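You operate a simulated robot arm through the tools that you are given. There is no shell and no other tool.

Carry out the task below with a simulated two-armed robot. There is one attempt and no reset: what you move stays moved.

TASK
Brush the tipped crate's upper side clean, then roll on the label that the order card names.
Fine: put the brush and roller back. Set down upright: hand brush, hand roller. What is to be rubbed or washed off counts as gone when no trace of it is left.

Only the result counts: the job must be done as asked and must still hold three seconds after the hand-in. Knocking over, shifting, dropping, spilling or breaking anything else fails it.

THE ROBOT
Two 7-joint arms with two-finger parallel grippers on one trunk that stands fixed in place. Base frame: the origin is at the foot of the trunk, x ahead of it, y to its left, z up. Units: mm, degrees, N and s.
The left shoulder is at [50, 158, 1183], the right one opposite. With the tool pointing down near the work surface each hand reaches from about 220 to 660 mm from the base axis, measured 20 degrees to its own side. Payload 3.91 kg a hand.
Tool frame (each hand has its own): the origin (TCP) lies between the finger pads and is the grasp point; the fingertips stand 30 mm ahead of it; z points along the fingers, y is the line along which they close. Largest opening 110 mm; finger width 20, thickness 10; the body of the gripper, 48 by 112 mm, starts 55 mm behind the TCP.
Orientation is that of the tool frame in the base frame, as a unit quaternion [w, x, y, z]. With the fingers straight down and closing along the base's y, the tool's x points along the base's -x, its y along +y and its z along -z.

THE INTERFACE
- The arms move only by the tool drive_tool. It takes "left_moves", "right_moves" or both (then of equal length, played together; a hand with none holds still); each is a list of rows, each a list of 7 numbers: the shift along the base's x, y, z in mm, then the turn, a rotation vector about the base's x, y, z in rad, then the opening, from 0 (shut) to 1 (fully open). In form: [[dx, dy, dz, wx, wy, wz, jaw], ...]. A call has 1 to 20 rows; each row is the pose to reach, as a shift and turn from the pose commanded when the call began. Rows are played at 5 a second. More than 50 mm and 8.6 degrees between two rows, or a gripper value outside its range, and nothing of the call is played. A pose out of reach is approached as far as the arm can. The call stops where the force on the tool passes 90 N (or 10 N more than at its start, if that is more) or the arm is blocked; 0.2 s more then pass. The fingers move at their own pace (about 153 mm/s each) and stop on an object; they squeeze with about 45 N. The grip force told is the motor's: it shows also when the fingers shut on nothing. Time passes only in rows, and 0.2 s behind the last, so rows that repeat a pose let the fingers close. It gives the time, the measured TCP pose, the force on the tool (base axes), the opening and the grip force at its end, in the units of the frame above (readings bear some noise), with the torque about the TCP (base axes, N m) and any sound that the robot's microphone picked up.
- Cameras (640 x 400 px; columns grow to the right, rows downward): "scene" is now at [122.2, 42.3, 1347.8]; the picture's right is [0.46, -0.89, 0.00], its down [-0.28, -0.14, -0.95] and it looks along [0.84, 0.44, -0.31] (base axes); focal length 214 px, centre (320, 200). "left" rides on the left gripper at [72, -17, -103] in its tool frame; the picture's right is [0.23, 0.97, 0.00], its down [-0.76, 0.18, -0.62] and it looks along [-0.61, 0.14, 0.78] (tool axes); focal length 222 px, centre (320, 200). "right" rides on the right gripper at [72, 17, -103] in its tool frame; the picture's right is [-0.23, 0.97, 0.00], its down [-0.76, -0.18, -0.62] and it looks along [-0.61, -0.14, 0.78] (tool axes); focal length 222 px, centre (320, 200). There is no depth. A picture from a camera that has moved, and an enlarged one, comes with that camera's place and axes in the base frame and with its lens.
- grab_frame(camera): a new picture of that camera. The clock stands still meanwhile.
- slide_trunk(by): slides the trunk up (or, below 0, down) by that many mm; the arms and the scene camera ride with it, the base frame stays. It gives what a move gives, with no picture.
- turn_head(pan, tilt): turns the head with the scene camera to pan (to the left, within 80 degrees either way) and tilt (down, from -29 to 69), counted from straight ahead of the robot. It gives what a move gives.
- close_up(camera, box): a new picture of the part [left, top, right, bottom] of that camera's present view, enlarged. The clock stands still meanwhile.
- close_job(): hands the job in; it is judged then, once.

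Places have to be worked out from the pictures, the camera data and where the tool is seen. Open the grippers and draw the arms clear of the work before you hand the job in, unless the task says otherwise.

The tools are called after "Call:" as name(argument=value, ...) on one line, values as JSON. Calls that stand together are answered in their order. drive_tool: Moves the arms, as the interface text tells. Its arguments: {"type":"object","properties":{"left_moves":{"type":"array","items":{"type":"array","items":{"type":"number"}}},"right_moves":{"type":"array","items":{"type":"array","items":{"type":"number"}}}},"required":[]} The other tools are called the same way: slide_trunk (by) slides the trunk up or down; turn_head (pan, tilt) turns the head that bears the scene camera; grab_frame (camera) takes a picture; close_up (camera, box) takes an enlarged picture of a part of a camera's view; close_job () hands the job in.

At the start:

```text
clock: 0.0
left_tcp_pos: [269.0, 299.5, 1286.5]
left_ee_rot: [0.001, 0.0, 1.0, 0.0]
left_contact_force: [0.5, 0.1, -0.3]
left_moment: [0.0, -0.01, 0.02]
left_finger_gap: 109.8
left_finger_force: 0.1
right_tcp_pos: [339.1, 32.5, 1317.2]
right_ee_rot: [0.0, 0.0, 1.0, 0.001]
right_contact_force: [0.1, 0.0, 0.2]
right_moment: [-0.03, 0.0, 0.0]
right_finger_gap: 110.0
right_finger_force: 0.0
trunk travel left (down, up): [-425.0, 57.0]
head pan, tilt: [27.4, 18.3]
```

scene: 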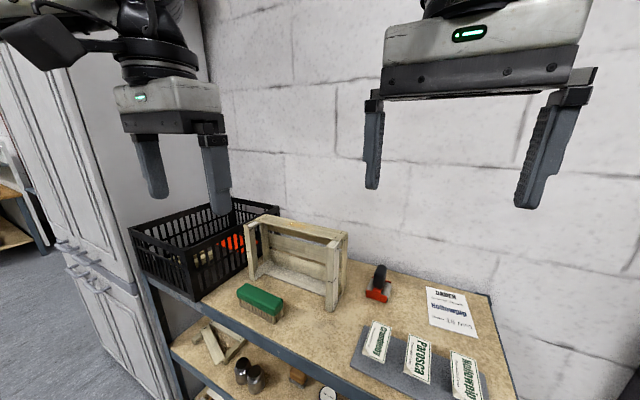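
right: 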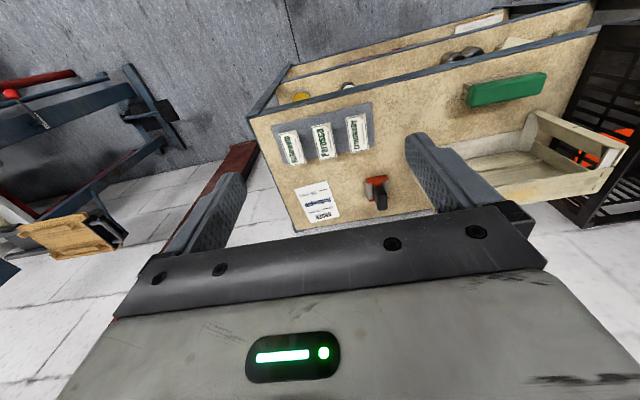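
left: 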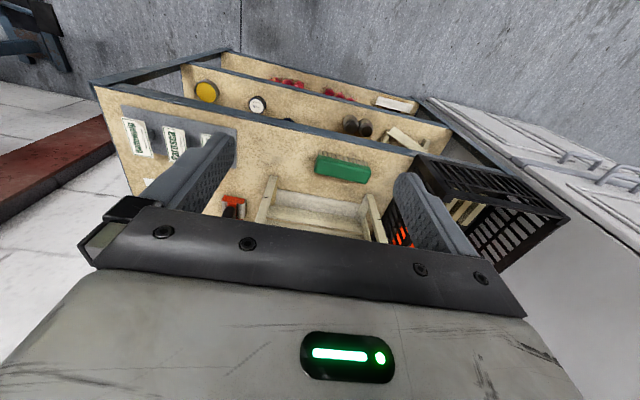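

I'll begin by looking closely at the order card, labels, crate, brush and roller.

Call:
close_up(camera="scene", box=[340, 260, 520, 400])

Call:
close_up(camera="scene", box=[220, 200, 400, 330])

Call:
close_up(camera="right", box=[240, 60, 640, 240])

```text
2.86 times, centred on (430, 330) of scene
camera zoom: at [122.2, 42.3, 1347.8], right [0.46, -0.89, 0.0], down [-0.28, -0.14, -0.95], along [0.84, 0.44, -0.31], focal length 613 px, centre (6, -171)
```

zoom: 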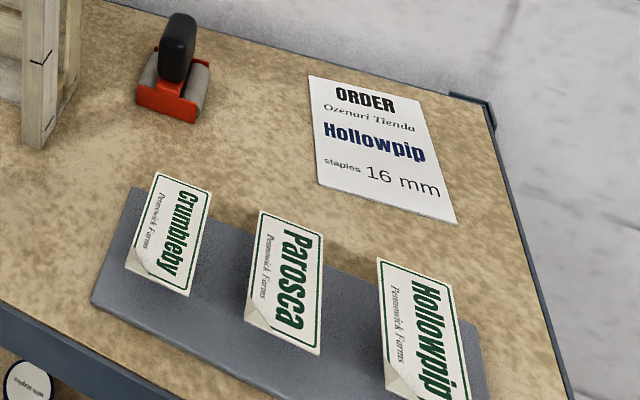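

```text
3.08 times, centred on (310, 265) of scene
camera zoom: at [122.2, 42.3, 1347.8], right [0.46, -0.89, 0.0], down [-0.28, -0.14, -0.95], along [0.84, 0.44, -0.31], focal length 660 px, centre (351, 0)
```

zoom: 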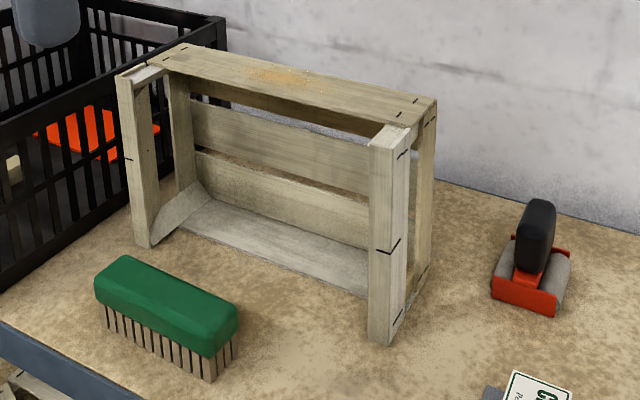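

```text
1.60 times, centred on (440, 150) of right
camera zoom: at [266.9, 50.4, 1420.5], right [0.23, 0.97, 0.0], down [0.76, -0.18, 0.62], along [0.61, -0.14, -0.78], focal length 355 px, centre (128, 280)
```

zoom: 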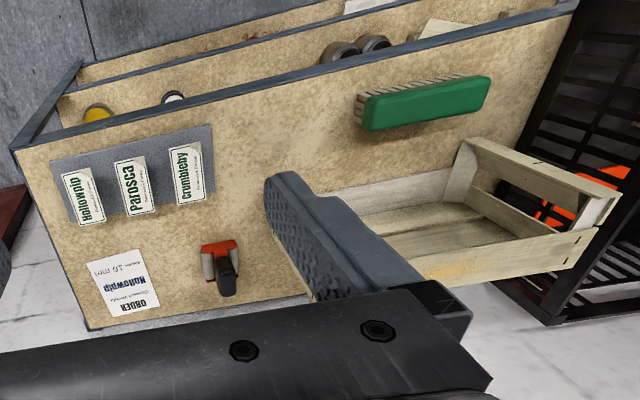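

The card names "Hollowpip". I'll tilt the head down and pan so the whole bench is in view for triangulation.

Call:
turn_head(pan=20, tilt=40)

Call:
grab_frame(camera="scene")

```text
clock: 0.8
left_tcp_pos: [269.1, 299.5, 1288.0]
left_ee_rot: [0.0, 0.0, 1.0, 0.0]
left_contact_force: [0.1, -0.4, -0.2]
left_moment: [-0.02, 0.01, 0.03]
left_finger_gap: 110.0
left_finger_force: 0.1
right_tcp_pos: [338.4, 33.2, 1317.0]
right_ee_rot: [0.0, 0.0, 1.0, 0.001]
right_contact_force: [0.9, 0.2, 0.7]
right_moment: [0.03, 0.0, -0.02]
right_finger_gap: 110.2
right_finger_force: 0.0
trunk travel left (down, up): [-425.0, 57.0]
head pan, tilt: [20.0, 40.0]
```

```text
taken
camera scene: at [119.2, 28.5, 1313.8], right [0.34, -0.94, 0.0], down [-0.6, -0.22, -0.77], along [0.72, 0.26, -0.64], focal length 214 px, centre (320, 200)
```

scene: 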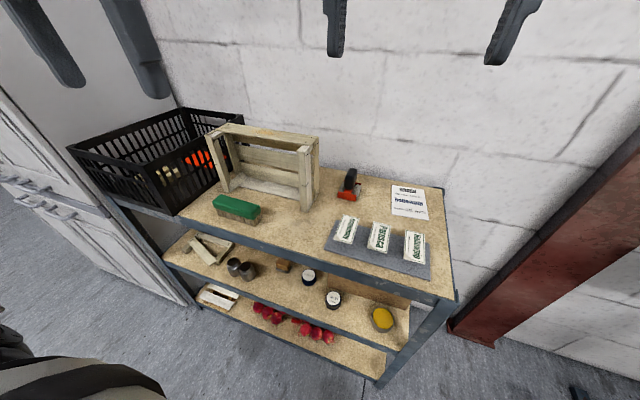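

The bench is in full view now. I'll slide the trunk down 200 mm (arms hang well above the bench) to get a stereo baseline.

Call:
close_up(camera="scene", box=[170, 110, 330, 240])

Call:
close_up(camera="scene", box=[310, 150, 470, 310])

Call:
slide_trunk(by=-200)

Call:
grab_frame(camera="scene")

```text
3.08 times, centred on (250, 175) of scene
camera zoom: at [119.2, 28.5, 1313.8], right [0.34, -0.94, 0.0], down [-0.6, -0.22, -0.77], along [0.72, 0.26, -0.64], focal length 660 px, centre (535, 277)
```

zoom: 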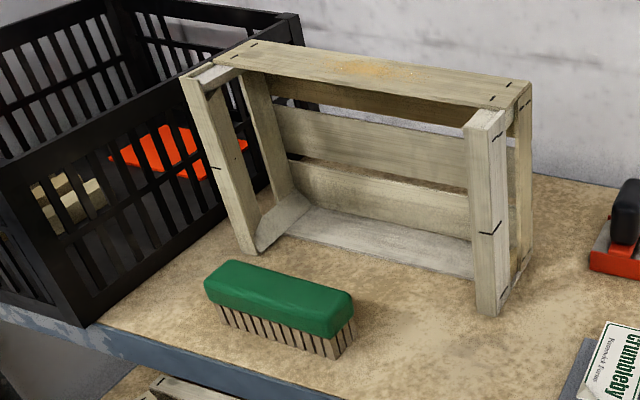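

```text
2.50 times, centred on (390, 230) of scene
camera zoom: at [119.2, 28.5, 1313.8], right [0.34, -0.94, 0.0], down [-0.6, -0.22, -0.77], along [0.72, 0.26, -0.64], focal length 536 px, centre (145, 125)
```

zoom: 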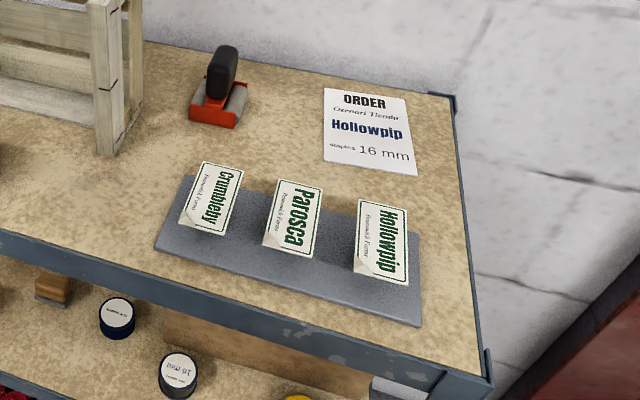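

```text
clock: 3.0
left_tcp_pos: [269.0, 299.7, 1087.2]
left_ee_rot: [0.0, 0.0, 1.0, -0.001]
left_contact_force: [0.3, 1.2, 0.1]
left_moment: [-0.02, -0.01, -0.01]
left_finger_gap: 110.1
left_finger_force: 0.0
right_tcp_pos: [339.8, 33.4, 1116.5]
right_ee_rot: [0.001, 0.0, 1.0, 0.001]
right_contact_force: [0.2, -0.1, -0.3]
right_moment: [0.05, 0.02, 0.0]
right_finger_gap: 110.1
right_finger_force: 0.0
trunk travel left (down, up): [-225.0, 257.0]
head pan, tilt: [20.0, 40.0]
```

```text
taken
camera scene: at [119.1, 28.4, 1113.8], right [0.34, -0.94, 0.0], down [-0.6, -0.22, -0.77], along [0.72, 0.26, -0.64], focal length 214 px, centre (320, 200)
```

scene: 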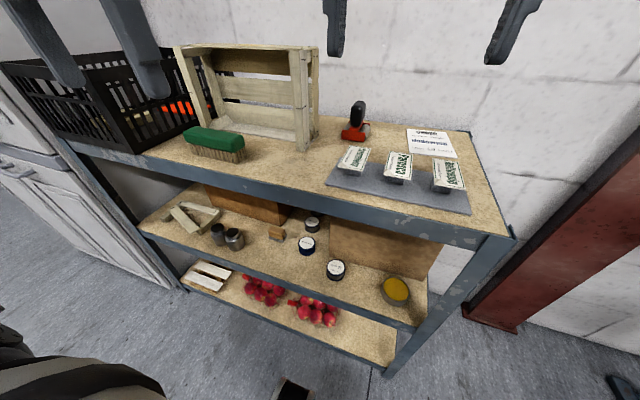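

The bench top comes out near z≈883, crate spanning roughly y 220–510 at x≈534–600. I'll take enlarged views from this lower height to triangulate heights.

Call:
close_up(camera="scene", box=[160, 30, 340, 170])

Call:
close_up(camera="scene", box=[310, 80, 490, 220])

Call:
grab_frame(camera="left")

Call:
grab_frame(camera="right")

```text
2.86 times, centred on (250, 100) of scene
camera zoom: at [119.1, 28.4, 1113.8], right [0.34, -0.94, 0.0], down [-0.6, -0.22, -0.77], along [0.72, 0.26, -0.64], focal length 613 px, centre (520, 486)
```

zoom: 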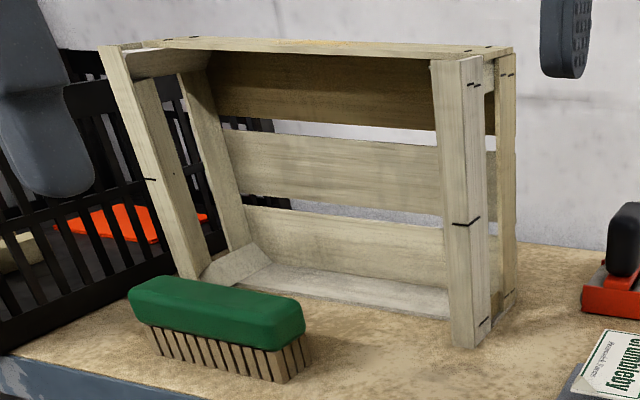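

```text
2.86 times, centred on (400, 150) of scene
camera zoom: at [119.1, 28.4, 1113.8], right [0.34, -0.94, 0.0], down [-0.6, -0.22, -0.77], along [0.72, 0.26, -0.64], focal length 613 px, centre (91, 343)
```

zoom: 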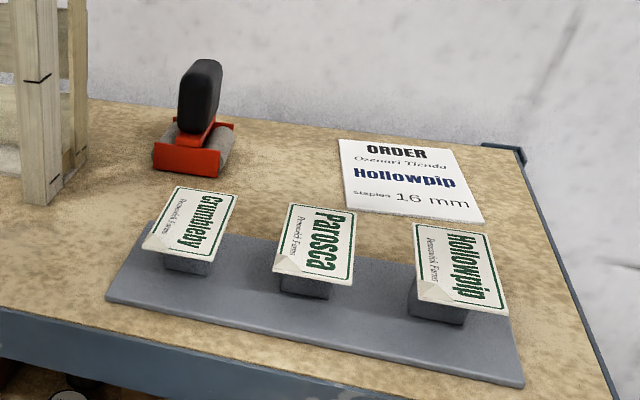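

```text
taken
camera left: at [198.2, 283.7, 1190.9], right [-0.23, 0.97, 0.0], down [0.76, 0.18, 0.62], along [0.61, 0.14, -0.78], focal length 222 px, centre (320, 200)
```

left: 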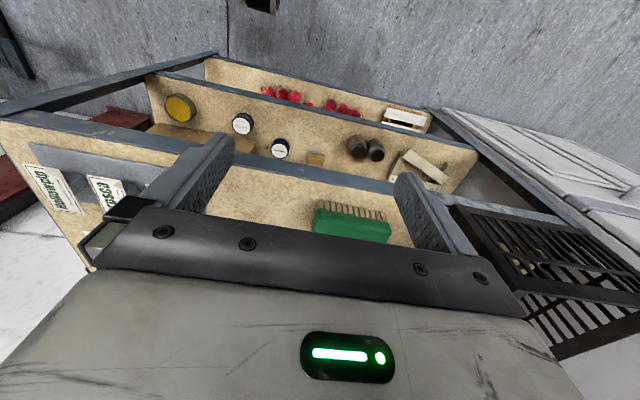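

```text
taken
camera right: at [266.8, 50.4, 1220.5], right [0.23, 0.97, 0.0], down [0.76, -0.18, 0.62], along [0.61, -0.14, -0.78], focal length 222 px, centre (320, 200)
```

right: 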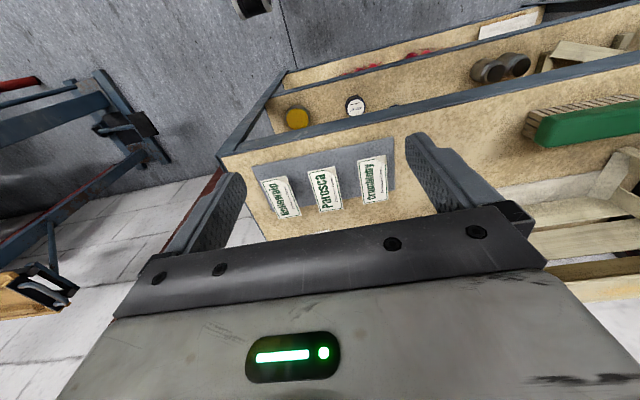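

Labels sit on little blocks (label top about z≈914; Hollowpip around (487,-70)), the crate's top slat is at z≈1070, x≈586–643. I'll raise the trunk back and send the left hand over the bench to look closer with its wrist camera.

Call:
slide_trunk(by=200)

Call:
drive_tool(left_moves=[[30, -20, -10, 0, 0, 0, 1], [60, -45, -20, 0, 0, 0, 1], [90, -70, -40, 0, 0, 0, 1], [110, -100, -60, 0, 0, 0, 1], [130, -130, -80, 0, 0, 0, 1], [150, -150, -100, 0, 0, 0, 1]], right_moves=[[-20, -40, 0, 0, 0, 0, 1], [-40, -80, 0, 0, 0, 0, 1], [-50, -120, 0, 0, 0, 0, 1], [-60, -160, 0, 0, 0, 0, 1], [-70, -200, 0, 0, 0, 0, 1], [-80, -240, 0, 0, 0, 0, 1]])

Call:
grab_frame(camera="left")

Call:
grab_frame(camera="scene")

```text
clock: 5.2
left_tcp_pos: [270.0, 300.7, 1286.4]
left_ee_rot: [0.0, 0.001, 1.0, 0.0]
left_contact_force: [0.3, 0.3, 2.1]
left_moment: [0.01, 0.01, -0.03]
left_finger_gap: 110.1
left_finger_force: 0.1
right_tcp_pos: [339.5, 34.0, 1316.9]
right_ee_rot: [0.001, 0.0, 1.0, 0.002]
right_contact_force: [1.0, 1.0, 0.6]
right_moment: [0.01, -0.01, -0.02]
right_finger_gap: 109.9
right_finger_force: 0.0
trunk travel left (down, up): [-425.0, 57.0]
head pan, tilt: [20.0, 40.0]
```

```text
clock: 6.6
left_tcp_pos: [418.6, 150.1, 1188.3]
left_ee_rot: [0.001, -0.001, 1.0, 0.0]
left_contact_force: [0.6, -0.3, 0.4]
left_moment: [0.0, 0.01, -0.02]
left_finger_gap: 110.0
left_finger_force: 0.1
right_tcp_pos: [260.4, -206.7, 1317.0]
right_ee_rot: [0.001, -0.001, 1.0, 0.0]
right_contact_force: [0.4, 0.1, 0.9]
right_moment: [0.02, 0.0, 0.01]
right_finger_gap: 109.9
right_finger_force: 0.2
trunk travel left (down, up): [-425.0, 57.0]
head pan, tilt: [20.0, 40.0]
```

```text
taken
camera left: at [346.6, 133.1, 1291.8], right [-0.23, 0.97, 0.0], down [0.76, 0.18, 0.62], along [0.61, 0.14, -0.78], focal length 222 px, centre (320, 200)
```

left: 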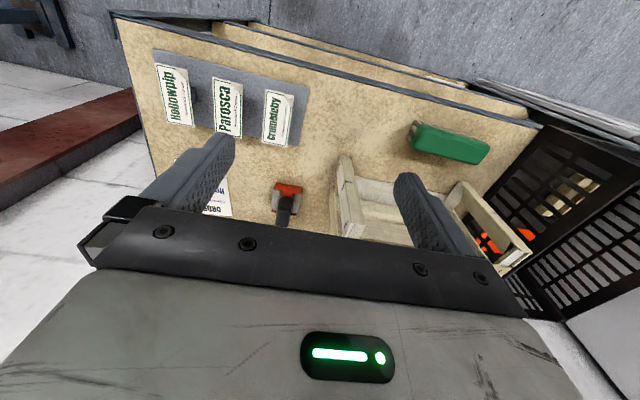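

```text
taken
camera scene: at [119.0, 27.9, 1313.8], right [0.34, -0.94, 0.0], down [-0.6, -0.22, -0.77], along [0.72, 0.26, -0.64], focal length 214 px, centre (320, 200)
```

scene: 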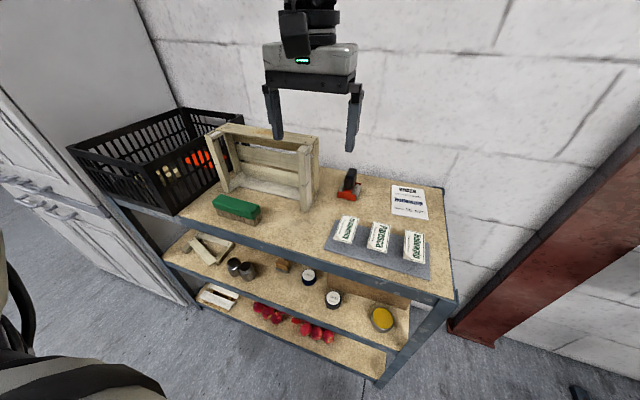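

I can see everything from above. Enlarging the roller, crate and brush from the left wrist camera.

Call:
close_up(camera="left", box=[230, 150, 350, 250])

Call:
close_up(camera="left", box=[310, 100, 550, 280])

Call:
close_up(camera="left", box=[110, 30, 310, 170])

```text
4.00 times, centred on (290, 200) of left
camera zoom: at [346.6, 133.1, 1291.8], right [-0.23, 0.97, 0.0], down [0.76, 0.18, 0.62], along [0.61, 0.14, -0.78], focal length 888 px, centre (440, 200)
```

zoom: 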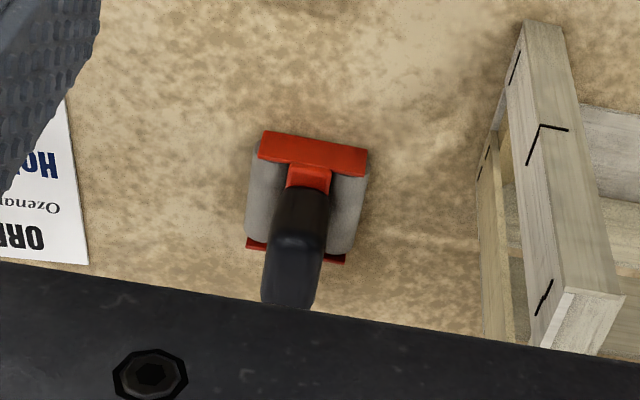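

```text
2.22 times, centred on (430, 190) of left
camera zoom: at [346.6, 133.1, 1291.8], right [-0.23, 0.97, 0.0], down [0.76, 0.18, 0.62], along [0.61, 0.14, -0.78], focal length 494 px, centre (76, 222)
```

zoom: 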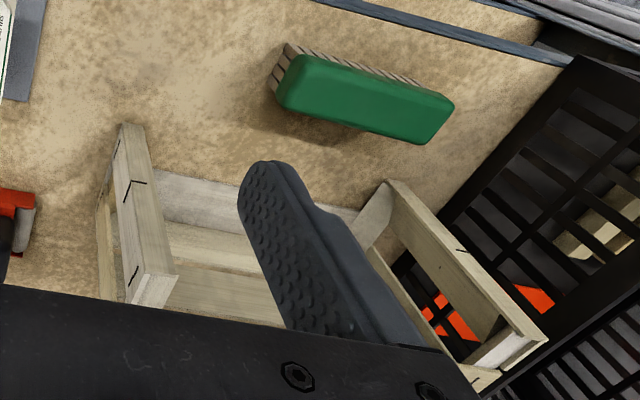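

```text
2.86 times, centred on (210, 100) of left
camera zoom: at [346.6, 133.1, 1291.8], right [-0.23, 0.97, 0.0], down [0.76, 0.18, 0.62], along [0.61, 0.14, -0.78], focal length 635 px, centre (634, 486)
```

zoom: 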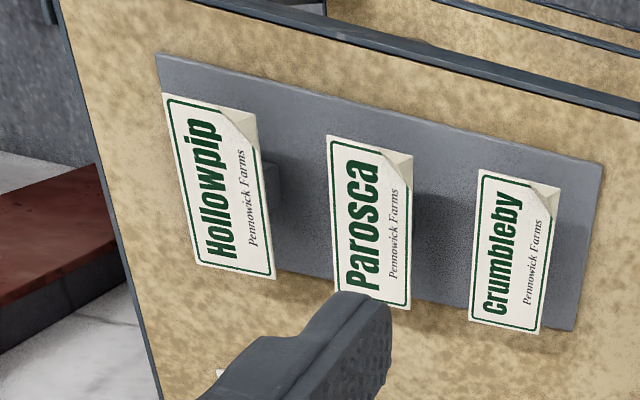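

The roller's axis runs along x (red end plates front and back), so it rolls along y. I'll move the left hand closer to see the roller's handle shape.

Call:
drive_tool(left_moves=[[30, -10, -30, 0, 0, 0, 1], [60, -20, -60, 0, 0, 0, 1], [90, -30, -80, 0, 0, 0, 1], [110, -30, -100, 0, 0, 0, 1]])

Call:
grab_frame(camera="left")

Call:
close_up(camera="scene", box=[300, 140, 400, 220])

```text
clock: 7.6
left_tcp_pos: [491.7, 163.3, 1087.3]
left_ee_rot: [0.001, 0.0, 1.0, -0.001]
left_contact_force: [0.3, 0.6, 0.3]
left_moment: [-0.01, 0.0, -0.02]
left_finger_gap: 110.0
left_finger_force: 0.0
left hand out of reach, approached as far as the arm can: row 2, 3, 4
right_tcp_pos: [260.2, -205.7, 1316.5]
right_ee_rot: [-0.001, 0.0, 1.0, 0.002]
right_contact_force: [0.3, 0.3, 0.5]
right_moment: [0.0, -0.03, 0.01]
right_finger_gap: 109.8
right_finger_force: 0.1
trunk travel left (down, up): [-425.0, 57.0]
head pan, tilt: [20.0, 40.0]
```

```text
taken
camera left: at [421.1, 146.7, 1191.2], right [-0.23, 0.97, 0.0], down [0.76, 0.18, 0.62], along [0.61, 0.14, -0.78], focal length 222 px, centre (320, 200)
```

left: 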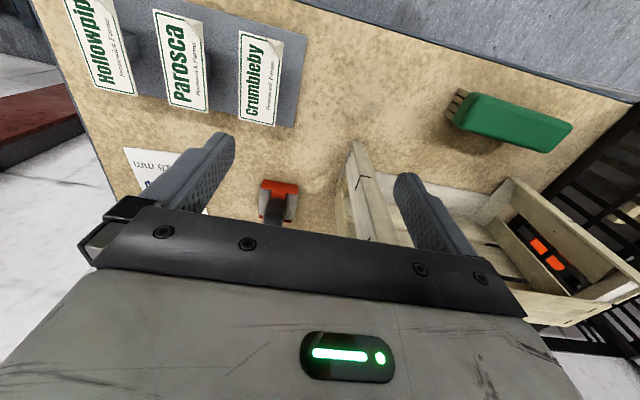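

```text
5.00 times, centred on (350, 180) of scene
camera zoom: at [119.2, 28.6, 1313.7], right [0.34, -0.94, 0.0], down [-0.6, -0.22, -0.77], along [0.72, 0.26, -0.64], focal length 1072 px, centre (170, 300)
```

zoom: 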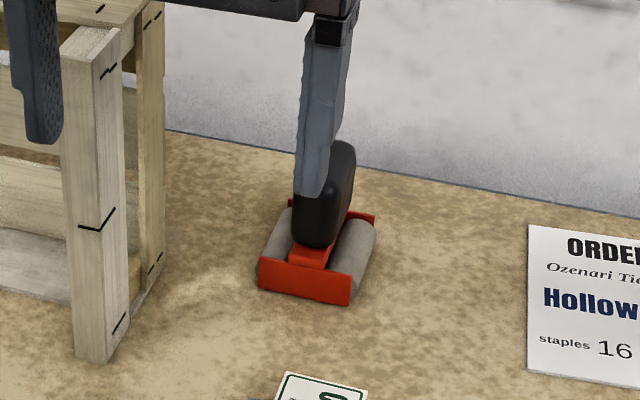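

Tool-down reach falls short at this height, so for the crate I'll work with the fingers tilted forward. Raise the trunk 55 mm and pull back, then tilt forward about base y while testing reach toward the slat.

Call:
slide_trunk(by=55)

Call:
drive_tool(left_moves=[[-30, 30, 20, 0, 0, 0, 1], [-60, 60, 40, 0, 0, 0, 1], [-90, 90, 60, 0, 0, 0, 1], [-120, 130, 80, 0, 0, 0, 1]])

```text
clock: 8.6
left_tcp_pos: [492.4, 163.1, 1142.8]
left_ee_rot: [0.001, 0.001, 1.0, -0.001]
left_contact_force: [-0.5, -0.3, -0.7]
left_moment: [0.01, 0.0, 0.01]
left_finger_gap: 110.0
left_finger_force: 0.1
right_tcp_pos: [261.0, -205.5, 1371.1]
right_ee_rot: [0.0, 0.0, 1.0, 0.001]
right_contact_force: [0.4, -0.1, -0.1]
right_moment: [0.0, -0.06, -0.02]
right_finger_gap: 109.9
right_finger_force: 0.1
trunk travel left (down, up): [-480.0, 2.0]
head pan, tilt: [20.0, 40.0]
```

```text
refused: row 4 steps farther than a row can; nothing moved
```

One step was too long; I'll resend with smaller steps.

Call:
drive_tool(left_moves=[[-30, 30, 20, 0, 0, 0, 1], [-60, 60, 40, 0, 0, 0, 1], [-90, 90, 60, 0, 0, 0, 1], [-120, 120, 80, 0, 0, 0, 1]])

```text
clock: 9.6
left_tcp_pos: [371.3, 282.5, 1223.8]
left_ee_rot: [0.001, 0.001, 1.0, -0.001]
left_contact_force: [-1.4, 0.0, -0.1]
left_moment: [-0.05, -0.02, 0.01]
left_finger_gap: 110.1
left_finger_force: 0.0
right_tcp_pos: [259.5, -204.0, 1372.6]
right_ee_rot: [0.001, 0.0, 1.0, 0.0]
right_contact_force: [0.1, 0.0, -0.2]
right_moment: [-0.02, -0.01, 0.0]
right_finger_gap: 109.8
right_finger_force: 0.1
trunk travel left (down, up): [-480.0, 2.0]
head pan, tilt: [20.0, 40.0]
```

Commands restart from the reached pose – good. Now tilt the left tool forward 45° and move toward the point above the slat to test reach.

Call:
drive_tool(left_moves=[[10, 5, 0, 0, -0.131, 0, 1], [20, 10, 0, 0, -0.262, 0, 1], [30, 15, 0, 0, -0.393, 0, 1], [40, 20, 0, 0, -0.524, 0, 1], [50, 25, 0, 0, -0.654, 0, 1], [60, 30, 0, 0, -0.785, 0, 1], [90, 40, -10, 0, -0.785, 0, 1], [120, 50, -20, 0, -0.785, 0, 1], [150, 60, -30, 0, -0.785, 0, 1], [180, 70, -40, 0, -0.785, 0, 1], [210, 80, -50, 0, -0.785, 0, 1], [240, 85, -60, 0, -0.785, 0, 1]])

Call:
grab_frame(camera="left")

Call:
grab_frame(camera="scene")

```text
clock: 12.2
left_tcp_pos: [612.3, 368.8, 1165.1]
left_ee_rot: [0.384, -0.001, 0.923, 0.0]
left_contact_force: [0.0, -0.6, -0.2]
left_moment: [0.05, 0.08, -0.02]
left_finger_gap: 110.0
left_finger_force: 0.0
right_tcp_pos: [262.6, -204.6, 1372.1]
right_ee_rot: [0.0, 0.0, 1.0, 0.001]
right_contact_force: [0.0, -1.1, -0.4]
right_moment: [0.02, 0.06, 0.01]
right_finger_gap: 110.0
right_finger_force: 0.1
trunk travel left (down, up): [-480.0, 2.0]
head pan, tilt: [20.0, 40.0]
```

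```text
taken
camera left: at [489.9, 353.3, 1185.4], right [-0.16, 0.97, -0.16], down [0.1, 0.18, 0.98], along [0.98, 0.14, -0.12], focal length 222 px, centre (320, 200)
```

left: 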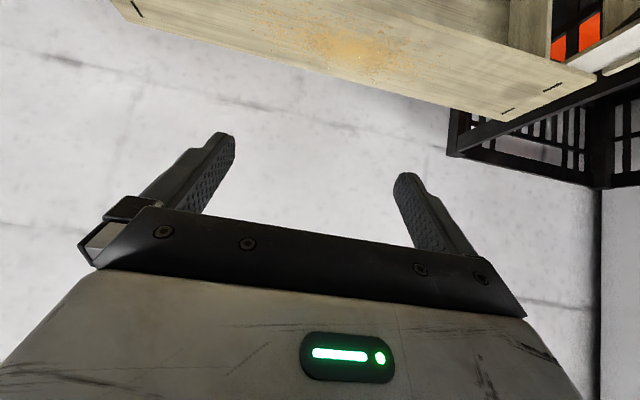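

```text
taken
camera scene: at [119.8, 28.5, 1368.6], right [0.34, -0.94, 0.0], down [-0.6, -0.22, -0.77], along [0.72, 0.26, -0.64], focal length 214 px, centre (320, 200)
```

scene: 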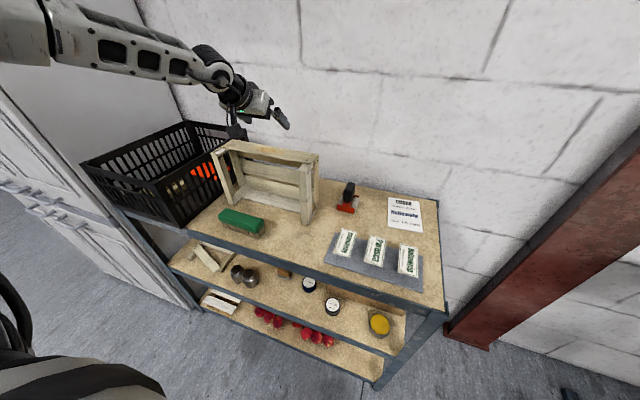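

At 45° tilt the slat area is reachable (slat x≈584–648, z≈1070, dust near (617,365)). Now back off and swing the hand +90° about z so it can take the brush pointing left-and-down, closing along x.

Call:
drive_tool(left_moves=[[-40, -10, 5, 0, 0, 0, 1], [-80, -20, 5, 0, 0, 0, 1], [-120, -25, 5, 0, 0, 0, 1], [-160, -30, 5, 0, 0, 0, 1], [-180, -35, 5, 0, 0, 0.14, 1], [-190, -40, 5, 0, 0, 0.28, 1], [-190, -40, 5, 0, 0, 0.42, 1], [-190, -40, 5, 0, 0, 0.56, 1], [-190, -40, 5, 0, 0, 0.7, 1], [-190, -40, 5, 0, 0, 0.84, 1], [-190, -40, 5, 0, 0, 0.98, 1], [-190, -40, 5, 0, 0, 1.12, 1], [-190, -40, 5, 0, 0, 1.26, 1], [-190, -40, 5, 0, 0, 1.4, 1], [-190, -40, 5, 0, 0, 1.5, 1], [-190, -40, 5, 0, 0, 1.571, 1]])

Call:
grab_frame(camera="scene")

Call:
grab_frame(camera="left")

```text
clock: 15.6
left_tcp_pos: [422.9, 328.2, 1168.2]
left_ee_rot: [-0.271, 0.654, -0.653, -0.271]
left_contact_force: [-0.1, -0.3, -0.9]
left_moment: [-0.01, -0.02, -0.01]
left_finger_gap: 110.2
left_finger_force: 0.0
right_tcp_pos: [260.2, -205.0, 1372.7]
right_ee_rot: [-0.001, 0.0, 1.0, 0.001]
right_contact_force: [0.3, -0.5, 0.4]
right_moment: [-0.01, -0.03, -0.02]
right_finger_gap: 110.1
right_finger_force: 0.1
trunk travel left (down, up): [-480.0, 2.0]
head pan, tilt: [20.0, 40.0]
```

```text
taken
camera scene: at [119.3, 28.5, 1368.7], right [0.34, -0.94, 0.0], down [-0.6, -0.22, -0.77], along [0.72, 0.26, -0.64], focal length 214 px, centre (320, 200)
```

scene: 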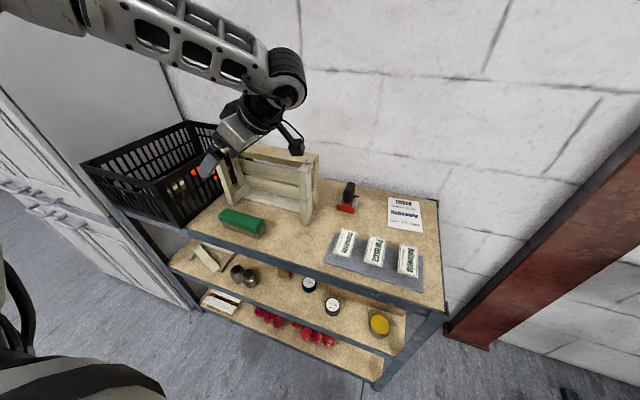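

```text
taken
camera left: at [441.1, 204.0, 1190.0], right [-0.97, -0.16, -0.16], down [-0.18, 0.1, 0.98], along [-0.14, 0.98, -0.12], focal length 222 px, centre (320, 200)
```

left: 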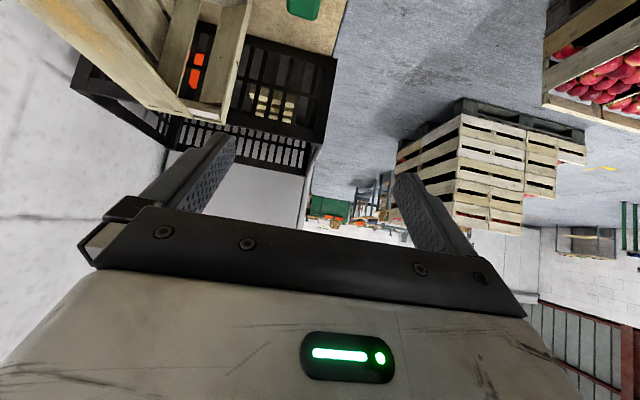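

Orientation is as intended. Now go down over the brush to z≈1010 and check alignment with the scene camera.

Call:
drive_tool(left_moves=[[10, 15, -40, 0, 0, 0, 1], [20, 30, -80, 0, 0, 0, 1], [30, 40, -120, 0, 0, 0, 1], [36, 50, -160, 0, 0, 0, 1]])

Call:
grab_frame(camera="left")

Call:
close_up(camera="scene", box=[160, 110, 340, 260])

```text
clock: 16.6
left_tcp_pos: [460.4, 379.1, 1009.9]
left_ee_rot: [0.271, -0.653, 0.654, 0.269]
left_contact_force: [0.4, -0.6, 0.7]
left_moment: [0.0, -0.01, 0.02]
left_finger_gap: 110.1
left_finger_force: 0.0
right_tcp_pos: [260.5, -205.6, 1371.8]
right_ee_rot: [0.001, 0.0, 1.0, 0.002]
right_contact_force: [0.4, -1.0, 0.1]
right_moment: [-0.02, 0.03, 0.03]
right_finger_gap: 109.8
right_finger_force: 0.0
trunk travel left (down, up): [-480.0, 2.0]
head pan, tilt: [20.0, 40.0]
```

```text
taken
camera left: at [478.4, 254.1, 1032.5], right [-0.97, -0.16, -0.16], down [-0.18, 0.1, 0.98], along [-0.14, 0.98, -0.12], focal length 222 px, centre (320, 200)
```

left: 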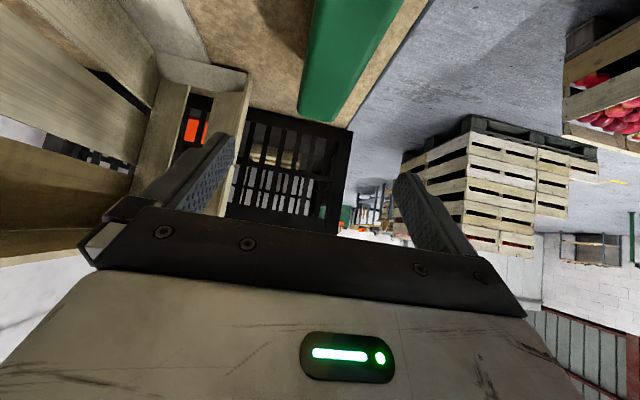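

```text
2.67 times, centred on (250, 185) of scene
camera zoom: at [119.5, 28.8, 1368.7], right [0.34, -0.94, 0.0], down [-0.6, -0.22, -0.77], along [0.72, 0.26, -0.64], focal length 572 px, centre (507, 240)
```

zoom: 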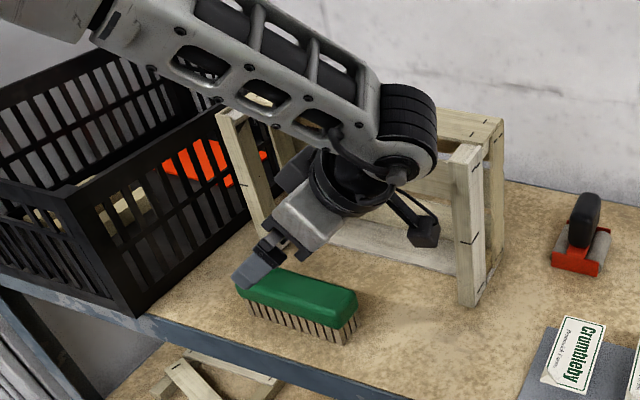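

The brush top reads x≈445–484, y≈333–461, top z≈932. I'll lower to TCP ≈(463,397,925) with the fingers straddling it and check before closing.

Call:
drive_tool(left_moves=[[3, 10, -30, 0, 0, 0, 1], [3, 18, -60, 0, 0, 0, 1], [3, 18, -75, 0, 0, 0, 1], [3, 18, -85, 0, 0, 0, 1]])

Call:
close_up(camera="scene", box=[180, 130, 320, 250])

Call:
grab_frame(camera="left")

```text
clock: 17.6
left_tcp_pos: [439.6, 412.0, 963.4]
left_ee_rot: [0.272, -0.653, 0.653, 0.27]
left_contact_force: [-0.6, -0.3, -0.2]
left_moment: [-0.04, 0.0, 0.0]
left_finger_gap: 110.1
left_finger_force: 0.0
left hand out of reach, approached as far as the arm can: row 1, 2, 3, 4
right_tcp_pos: [260.8, -205.3, 1371.8]
right_ee_rot: [0.0, 0.0, 1.0, 0.001]
right_contact_force: [0.0, 0.2, -0.4]
right_moment: [0.01, -0.01, -0.02]
right_finger_gap: 110.2
right_finger_force: 0.0
trunk travel left (down, up): [-480.0, 2.0]
head pan, tilt: [20.0, 40.0]
```

```text
3.33 times, centred on (250, 190) of scene
camera zoom: at [119.1, 28.5, 1368.7], right [0.34, -0.94, 0.0], down [-0.6, -0.22, -0.77], along [0.72, 0.26, -0.64], focal length 715 px, centre (553, 233)
```

zoom: 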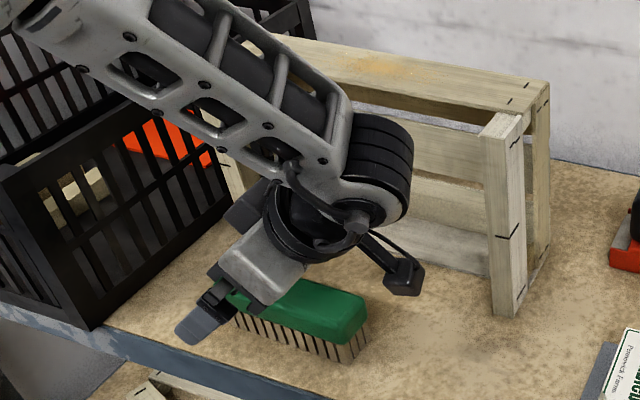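

```text
taken
camera left: at [457.7, 288.0, 985.2], right [-0.97, -0.16, -0.16], down [-0.18, 0.1, 0.98], along [-0.14, 0.98, -0.12], focal length 222 px, centre (320, 200)
```

left: 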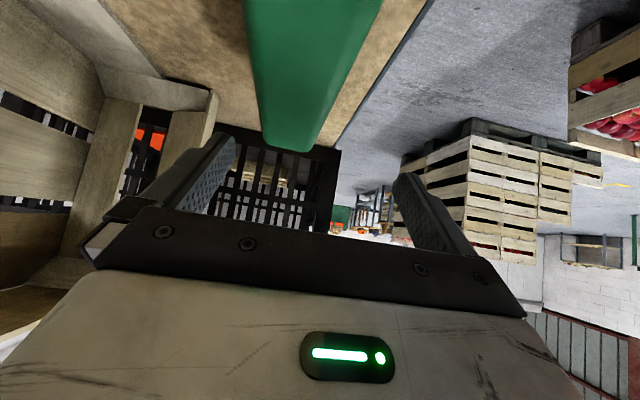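

The side-tilted pose hit a joint limit low down, so I'll lift to z≈1060 where it was reachable, then use the trunk to lower the hand.

Call:
drive_tool(left_moves=[[0, -5, 35, 0, 0, 0, 1], [10, -10, 70, 0, 0, 0, 1], [24, -15, 97, 0, 0, 0, 1]])

Call:
slide_trunk(by=-80)

Call:
grab_frame(camera="left")

Call:
close_up(camera="scene", box=[160, 90, 320, 230])

```text
clock: 18.4
left_tcp_pos: [463.6, 394.0, 1057.5]
left_ee_rot: [-0.271, 0.653, -0.652, -0.272]
left_contact_force: [-0.2, 0.0, 0.4]
left_moment: [-0.02, 0.03, 0.03]
left_finger_gap: 109.8
left_finger_force: 0.0
right_tcp_pos: [260.4, -205.7, 1372.8]
right_ee_rot: [0.001, 0.001, 1.0, 0.001]
right_contact_force: [-0.7, 0.2, 0.2]
right_moment: [-0.01, 0.0, -0.02]
right_finger_gap: 109.9
right_finger_force: 0.0
trunk travel left (down, up): [-480.0, 2.0]
head pan, tilt: [20.0, 40.0]
```

```text
clock: 19.5
left_tcp_pos: [461.8, 394.9, 978.4]
left_ee_rot: [0.272, -0.653, 0.653, 0.27]
left_contact_force: [-0.6, 0.2, -0.4]
left_moment: [0.04, -0.01, 0.03]
left_finger_gap: 110.1
left_finger_force: 0.1
right_tcp_pos: [261.0, -204.9, 1292.1]
right_ee_rot: [0.0, 0.0, 1.0, 0.001]
right_contact_force: [-0.3, 0.8, -0.3]
right_moment: [0.0, 0.01, 0.01]
right_finger_gap: 110.2
right_finger_force: 0.0
trunk travel left (down, up): [-400.0, 82.0]
head pan, tilt: [20.0, 40.0]
```

```text
taken
camera left: at [481.4, 271.0, 1000.1], right [-0.97, -0.16, -0.16], down [-0.18, 0.1, 0.98], along [-0.14, 0.98, -0.12], focal length 222 px, centre (320, 200)
```

left: 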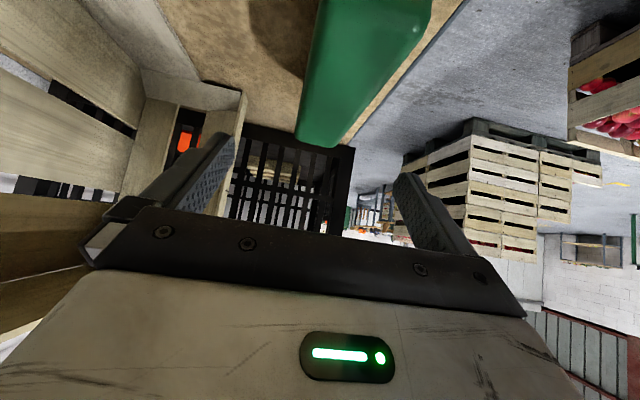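

```text
2.86 times, centred on (240, 160) of scene
camera zoom: at [119.0, 28.5, 1288.7], right [0.34, -0.94, 0.0], down [-0.6, -0.22, -0.77], along [0.72, 0.26, -0.64], focal length 613 px, centre (549, 314)
```

zoom: 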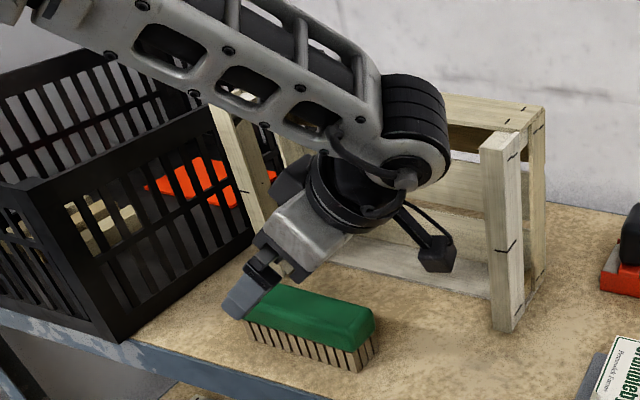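

Aligned over the brush (TCP x≈462.5, brush centre x≈461). Lower the last 53 mm with the trunk.

Call:
slide_trunk(by=-40)

Call:
slide_trunk(by=-12)

Call:
close_up(camera="scene", box=[160, 60, 320, 220])

Call:
grab_frame(camera="left")

```text
clock: 20.4
left_tcp_pos: [463.3, 396.0, 938.8]
left_ee_rot: [-0.27, 0.654, -0.653, -0.271]
left_contact_force: [0.0, 0.0, -0.2]
left_moment: [0.01, -0.01, -0.06]
left_finger_gap: 110.1
left_finger_force: 0.1
right_tcp_pos: [260.6, -206.5, 1249.7]
right_ee_rot: [0.0, 0.0, 1.0, 0.001]
right_contact_force: [0.2, -0.3, 0.7]
right_moment: [-0.01, 0.0, 0.0]
right_finger_gap: 109.8
right_finger_force: 0.0
trunk travel left (down, up): [-360.0, 122.0]
head pan, tilt: [20.0, 40.0]
```

```text
clock: 20.9
left_tcp_pos: [463.6, 395.3, 925.6]
left_ee_rot: [-0.272, 0.653, -0.652, -0.272]
left_contact_force: [-0.1, -0.6, 0.1]
left_moment: [-0.02, -0.01, -0.04]
left_finger_gap: 109.9
left_finger_force: 0.1
right_tcp_pos: [260.8, -205.5, 1239.4]
right_ee_rot: [0.001, 0.0, 1.0, 0.001]
right_contact_force: [0.1, 0.0, -0.4]
right_moment: [0.03, 0.01, 0.0]
right_finger_gap: 110.2
right_finger_force: 0.0
trunk travel left (down, up): [-348.0, 134.0]
head pan, tilt: [20.0, 40.0]
```

```text
2.50 times, centred on (240, 140) of scene
camera zoom: at [119.0, 28.5, 1236.7], right [0.34, -0.94, 0.0], down [-0.6, -0.22, -0.77], along [0.72, 0.26, -0.64], focal length 536 px, centre (520, 350)
```

zoom: 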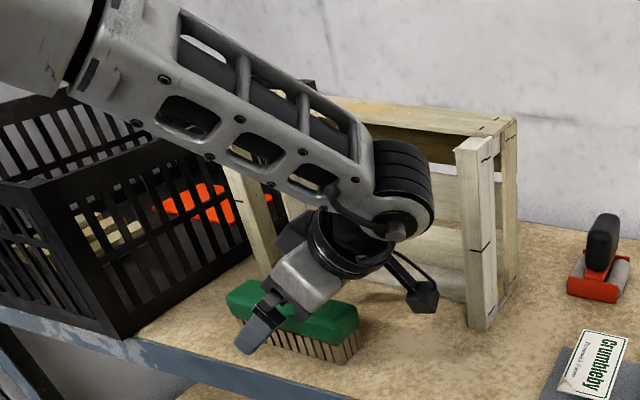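

```text
taken
camera left: at [481.4, 271.1, 948.1], right [-0.97, -0.16, -0.16], down [-0.18, 0.1, 0.98], along [-0.14, 0.98, -0.12], focal length 222 px, centre (320, 200)
```

left: 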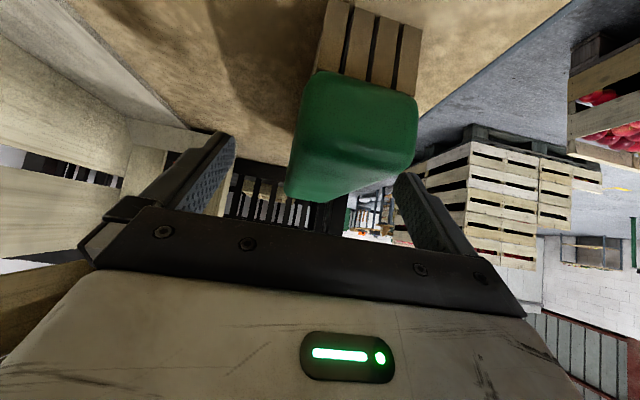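

Fingers straddle the brush body; I'll lower 5 mm more for a deeper bite and close.

Call:
slide_trunk(by=-5)

Call:
drive_tool(left_moves=[[0, 0, 0, 0, 0, 0, 0.7], [0, 0, 0, 0, 0, 0, 0.4], [0, 0, 0, 0, 0, 0, 0.2], [0, 0, 0, 0, 0, 0, 0.0], [0, 0, 0, 0, 0, 0, 0.0], [0, 0, 0, 0, 0, 0, 0.0]])

Call:
grab_frame(camera="left")

Call:
close_up(camera="scene", box=[160, 60, 320, 220])

```text
clock: 21.5
left_tcp_pos: [463.0, 395.1, 921.1]
left_ee_rot: [0.272, -0.652, 0.653, 0.271]
left_contact_force: [1.0, -0.4, -0.3]
left_moment: [0.0, -0.01, 0.03]
left_finger_gap: 110.1
left_finger_force: 0.1
right_tcp_pos: [261.4, -205.9, 1235.8]
right_ee_rot: [-0.001, 0.0, 1.0, 0.001]
right_contact_force: [-0.2, -0.2, 0.9]
right_moment: [-0.02, -0.05, 0.01]
right_finger_gap: 110.1
right_finger_force: 0.1
trunk travel left (down, up): [-343.0, 139.0]
head pan, tilt: [20.0, 40.0]
```

```text
clock: 22.9
left_tcp_pos: [463.6, 395.4, 920.6]
left_ee_rot: [-0.27, 0.654, -0.653, -0.271]
left_contact_force: [-0.9, 0.1, 1.2]
left_moment: [0.07, 0.08, 0.02]
left_finger_gap: 41.7
left_finger_force: 45.1
right_tcp_pos: [261.2, -206.8, 1235.3]
right_ee_rot: [0.001, 0.0, 1.0, 0.001]
right_contact_force: [-0.1, -0.2, -0.1]
right_moment: [0.03, 0.01, 0.0]
right_finger_gap: 110.0
right_finger_force: 0.1
trunk travel left (down, up): [-343.0, 139.0]
head pan, tilt: [20.0, 40.0]
```

```text
taken
camera left: at [481.4, 271.1, 943.1], right [-0.97, -0.16, -0.16], down [-0.18, 0.1, 0.98], along [-0.14, 0.98, -0.12], focal length 222 px, centre (320, 200)
```

left: 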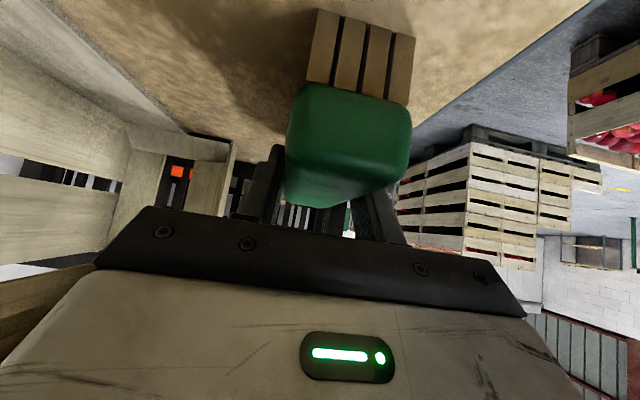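

```text
2.50 times, centred on (240, 140) of scene
camera zoom: at [119.1, 28.4, 1231.7], right [0.34, -0.94, 0.0], down [-0.6, -0.22, -0.77], along [0.72, 0.26, -0.64], focal length 536 px, centre (520, 350)
```

zoom: 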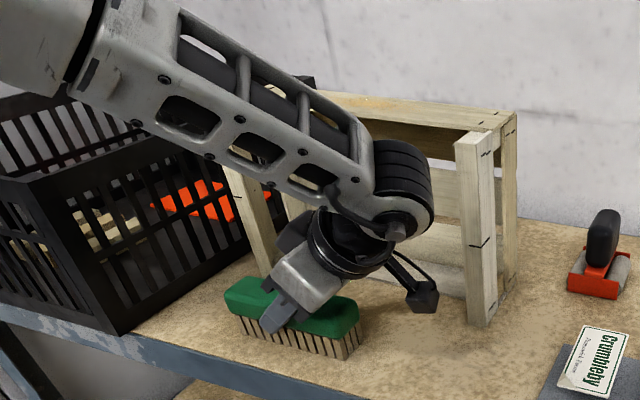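

Brush is gripped (gap 41.7 mm, 45 N). Note the grip pose for the return: TCP (463.6, 395.4, 920.6). Lift straight up with the trunk.

Call:
slide_trunk(by=60)

Call:
slide_trunk(by=77)

Call:
grab_frame(camera="scene")

```text
clock: 23.9
left_tcp_pos: [462.3, 394.3, 980.1]
left_ee_rot: [-0.271, 0.653, -0.653, -0.271]
left_contact_force: [0.3, 0.5, -1.3]
left_moment: [0.0, 0.0, -0.01]
left_finger_gap: 41.5
left_finger_force: 44.9
right_tcp_pos: [261.5, -205.9, 1294.4]
right_ee_rot: [0.0, 0.0, 1.0, 0.001]
right_contact_force: [0.3, 0.4, 0.5]
right_moment: [-0.01, 0.02, -0.03]
right_finger_gap: 110.1
right_finger_force: 0.1
trunk travel left (down, up): [-403.0, 79.0]
head pan, tilt: [20.0, 40.0]
```

```text
clock: 25.0
left_tcp_pos: [462.9, 396.2, 1058.4]
left_ee_rot: [0.272, -0.653, 0.653, 0.271]
left_contact_force: [0.4, 0.3, -1.1]
left_moment: [0.0, 0.02, -0.01]
left_finger_gap: 41.6
left_finger_force: 45.0
right_tcp_pos: [261.2, -205.8, 1371.7]
right_ee_rot: [0.0, 0.0, 1.0, 0.001]
right_contact_force: [0.1, -0.1, -0.1]
right_moment: [-0.02, 0.01, -0.03]
right_finger_gap: 109.9
right_finger_force: 0.2
trunk travel left (down, up): [-480.0, 2.0]
head pan, tilt: [20.0, 40.0]
```

```text
taken
camera scene: at [119.5, 28.6, 1368.6], right [0.34, -0.94, 0.0], down [-0.6, -0.22, -0.77], along [0.72, 0.26, -0.64], focal length 214 px, centre (320, 200)
```

scene: 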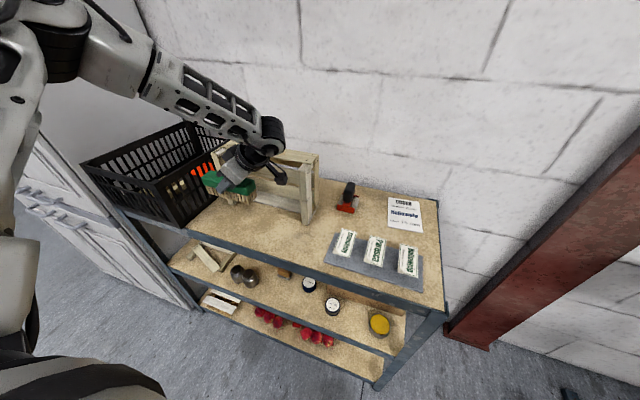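

Brush is up and held level. Move up and back, then swing the hand -90° so the brush lies across the slat with fingers pointing forward.

Call:
drive_tool(left_moves=[[-15, -20, 40, 0, 0, 0, 0], [-30, -40, 80, 0, 0, 0, 0], [-45, -60, 115, 0, 0, 0, 0], [-45, -60, 120, 0, 0, -0.14, 0], [-45, -60, 120, 0, 0, -0.28, 0], [-45, -60, 120, 0, 0, -0.42, 0], [-45, -60, 120, 0, 0, -0.56, 0], [-45, -60, 120, 0, 0, -0.7, 0], [-45, -60, 120, 0, 0, -0.84, 0], [-45, -60, 120, 0, 0, -0.98, 0], [-45, -60, 120, 0, 0, -1.12, 0], [-45, -60, 120, 0, 0, -1.26, 0], [-45, -60, 120, 0, 0, -1.4, 0], [-45, -60, 120, 0, 0, -1.5, 0], [-45, -60, 120, 0, 0, -1.571, 0]])

Call:
grab_frame(camera="scene")

Call:
grab_frame(camera="left")

```text
clock: 28.2
left_tcp_pos: [417.1, 335.1, 1177.7]
left_ee_rot: [0.384, 0.0, 0.924, 0.0]
left_contact_force: [1.0, 0.5, -0.4]
left_moment: [0.01, 0.03, -0.06]
left_finger_gap: 41.4
left_finger_force: 44.8
right_tcp_pos: [260.7, -204.4, 1372.3]
right_ee_rot: [-0.001, -0.001, 1.0, 0.001]
right_contact_force: [-0.3, -0.3, 0.6]
right_moment: [-0.01, 0.01, 0.0]
right_finger_gap: 110.1
right_finger_force: 0.1
trunk travel left (down, up): [-480.0, 2.0]
head pan, tilt: [20.0, 40.0]
```

```text
taken
camera scene: at [119.2, 28.7, 1368.7], right [0.34, -0.94, 0.0], down [-0.6, -0.22, -0.77], along [0.72, 0.26, -0.64], focal length 214 px, centre (320, 200)
```

scene: 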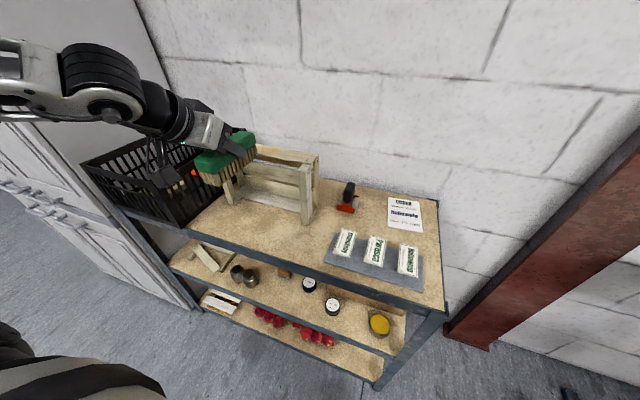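

```text
taken
camera left: at [294.9, 319.3, 1199.6], right [-0.16, 0.97, -0.16], down [0.1, 0.18, 0.98], along [0.98, 0.14, -0.12], focal length 222 px, centre (320, 200)
```

left: 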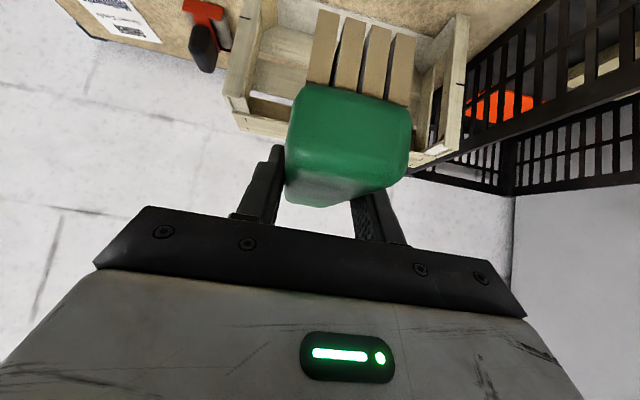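

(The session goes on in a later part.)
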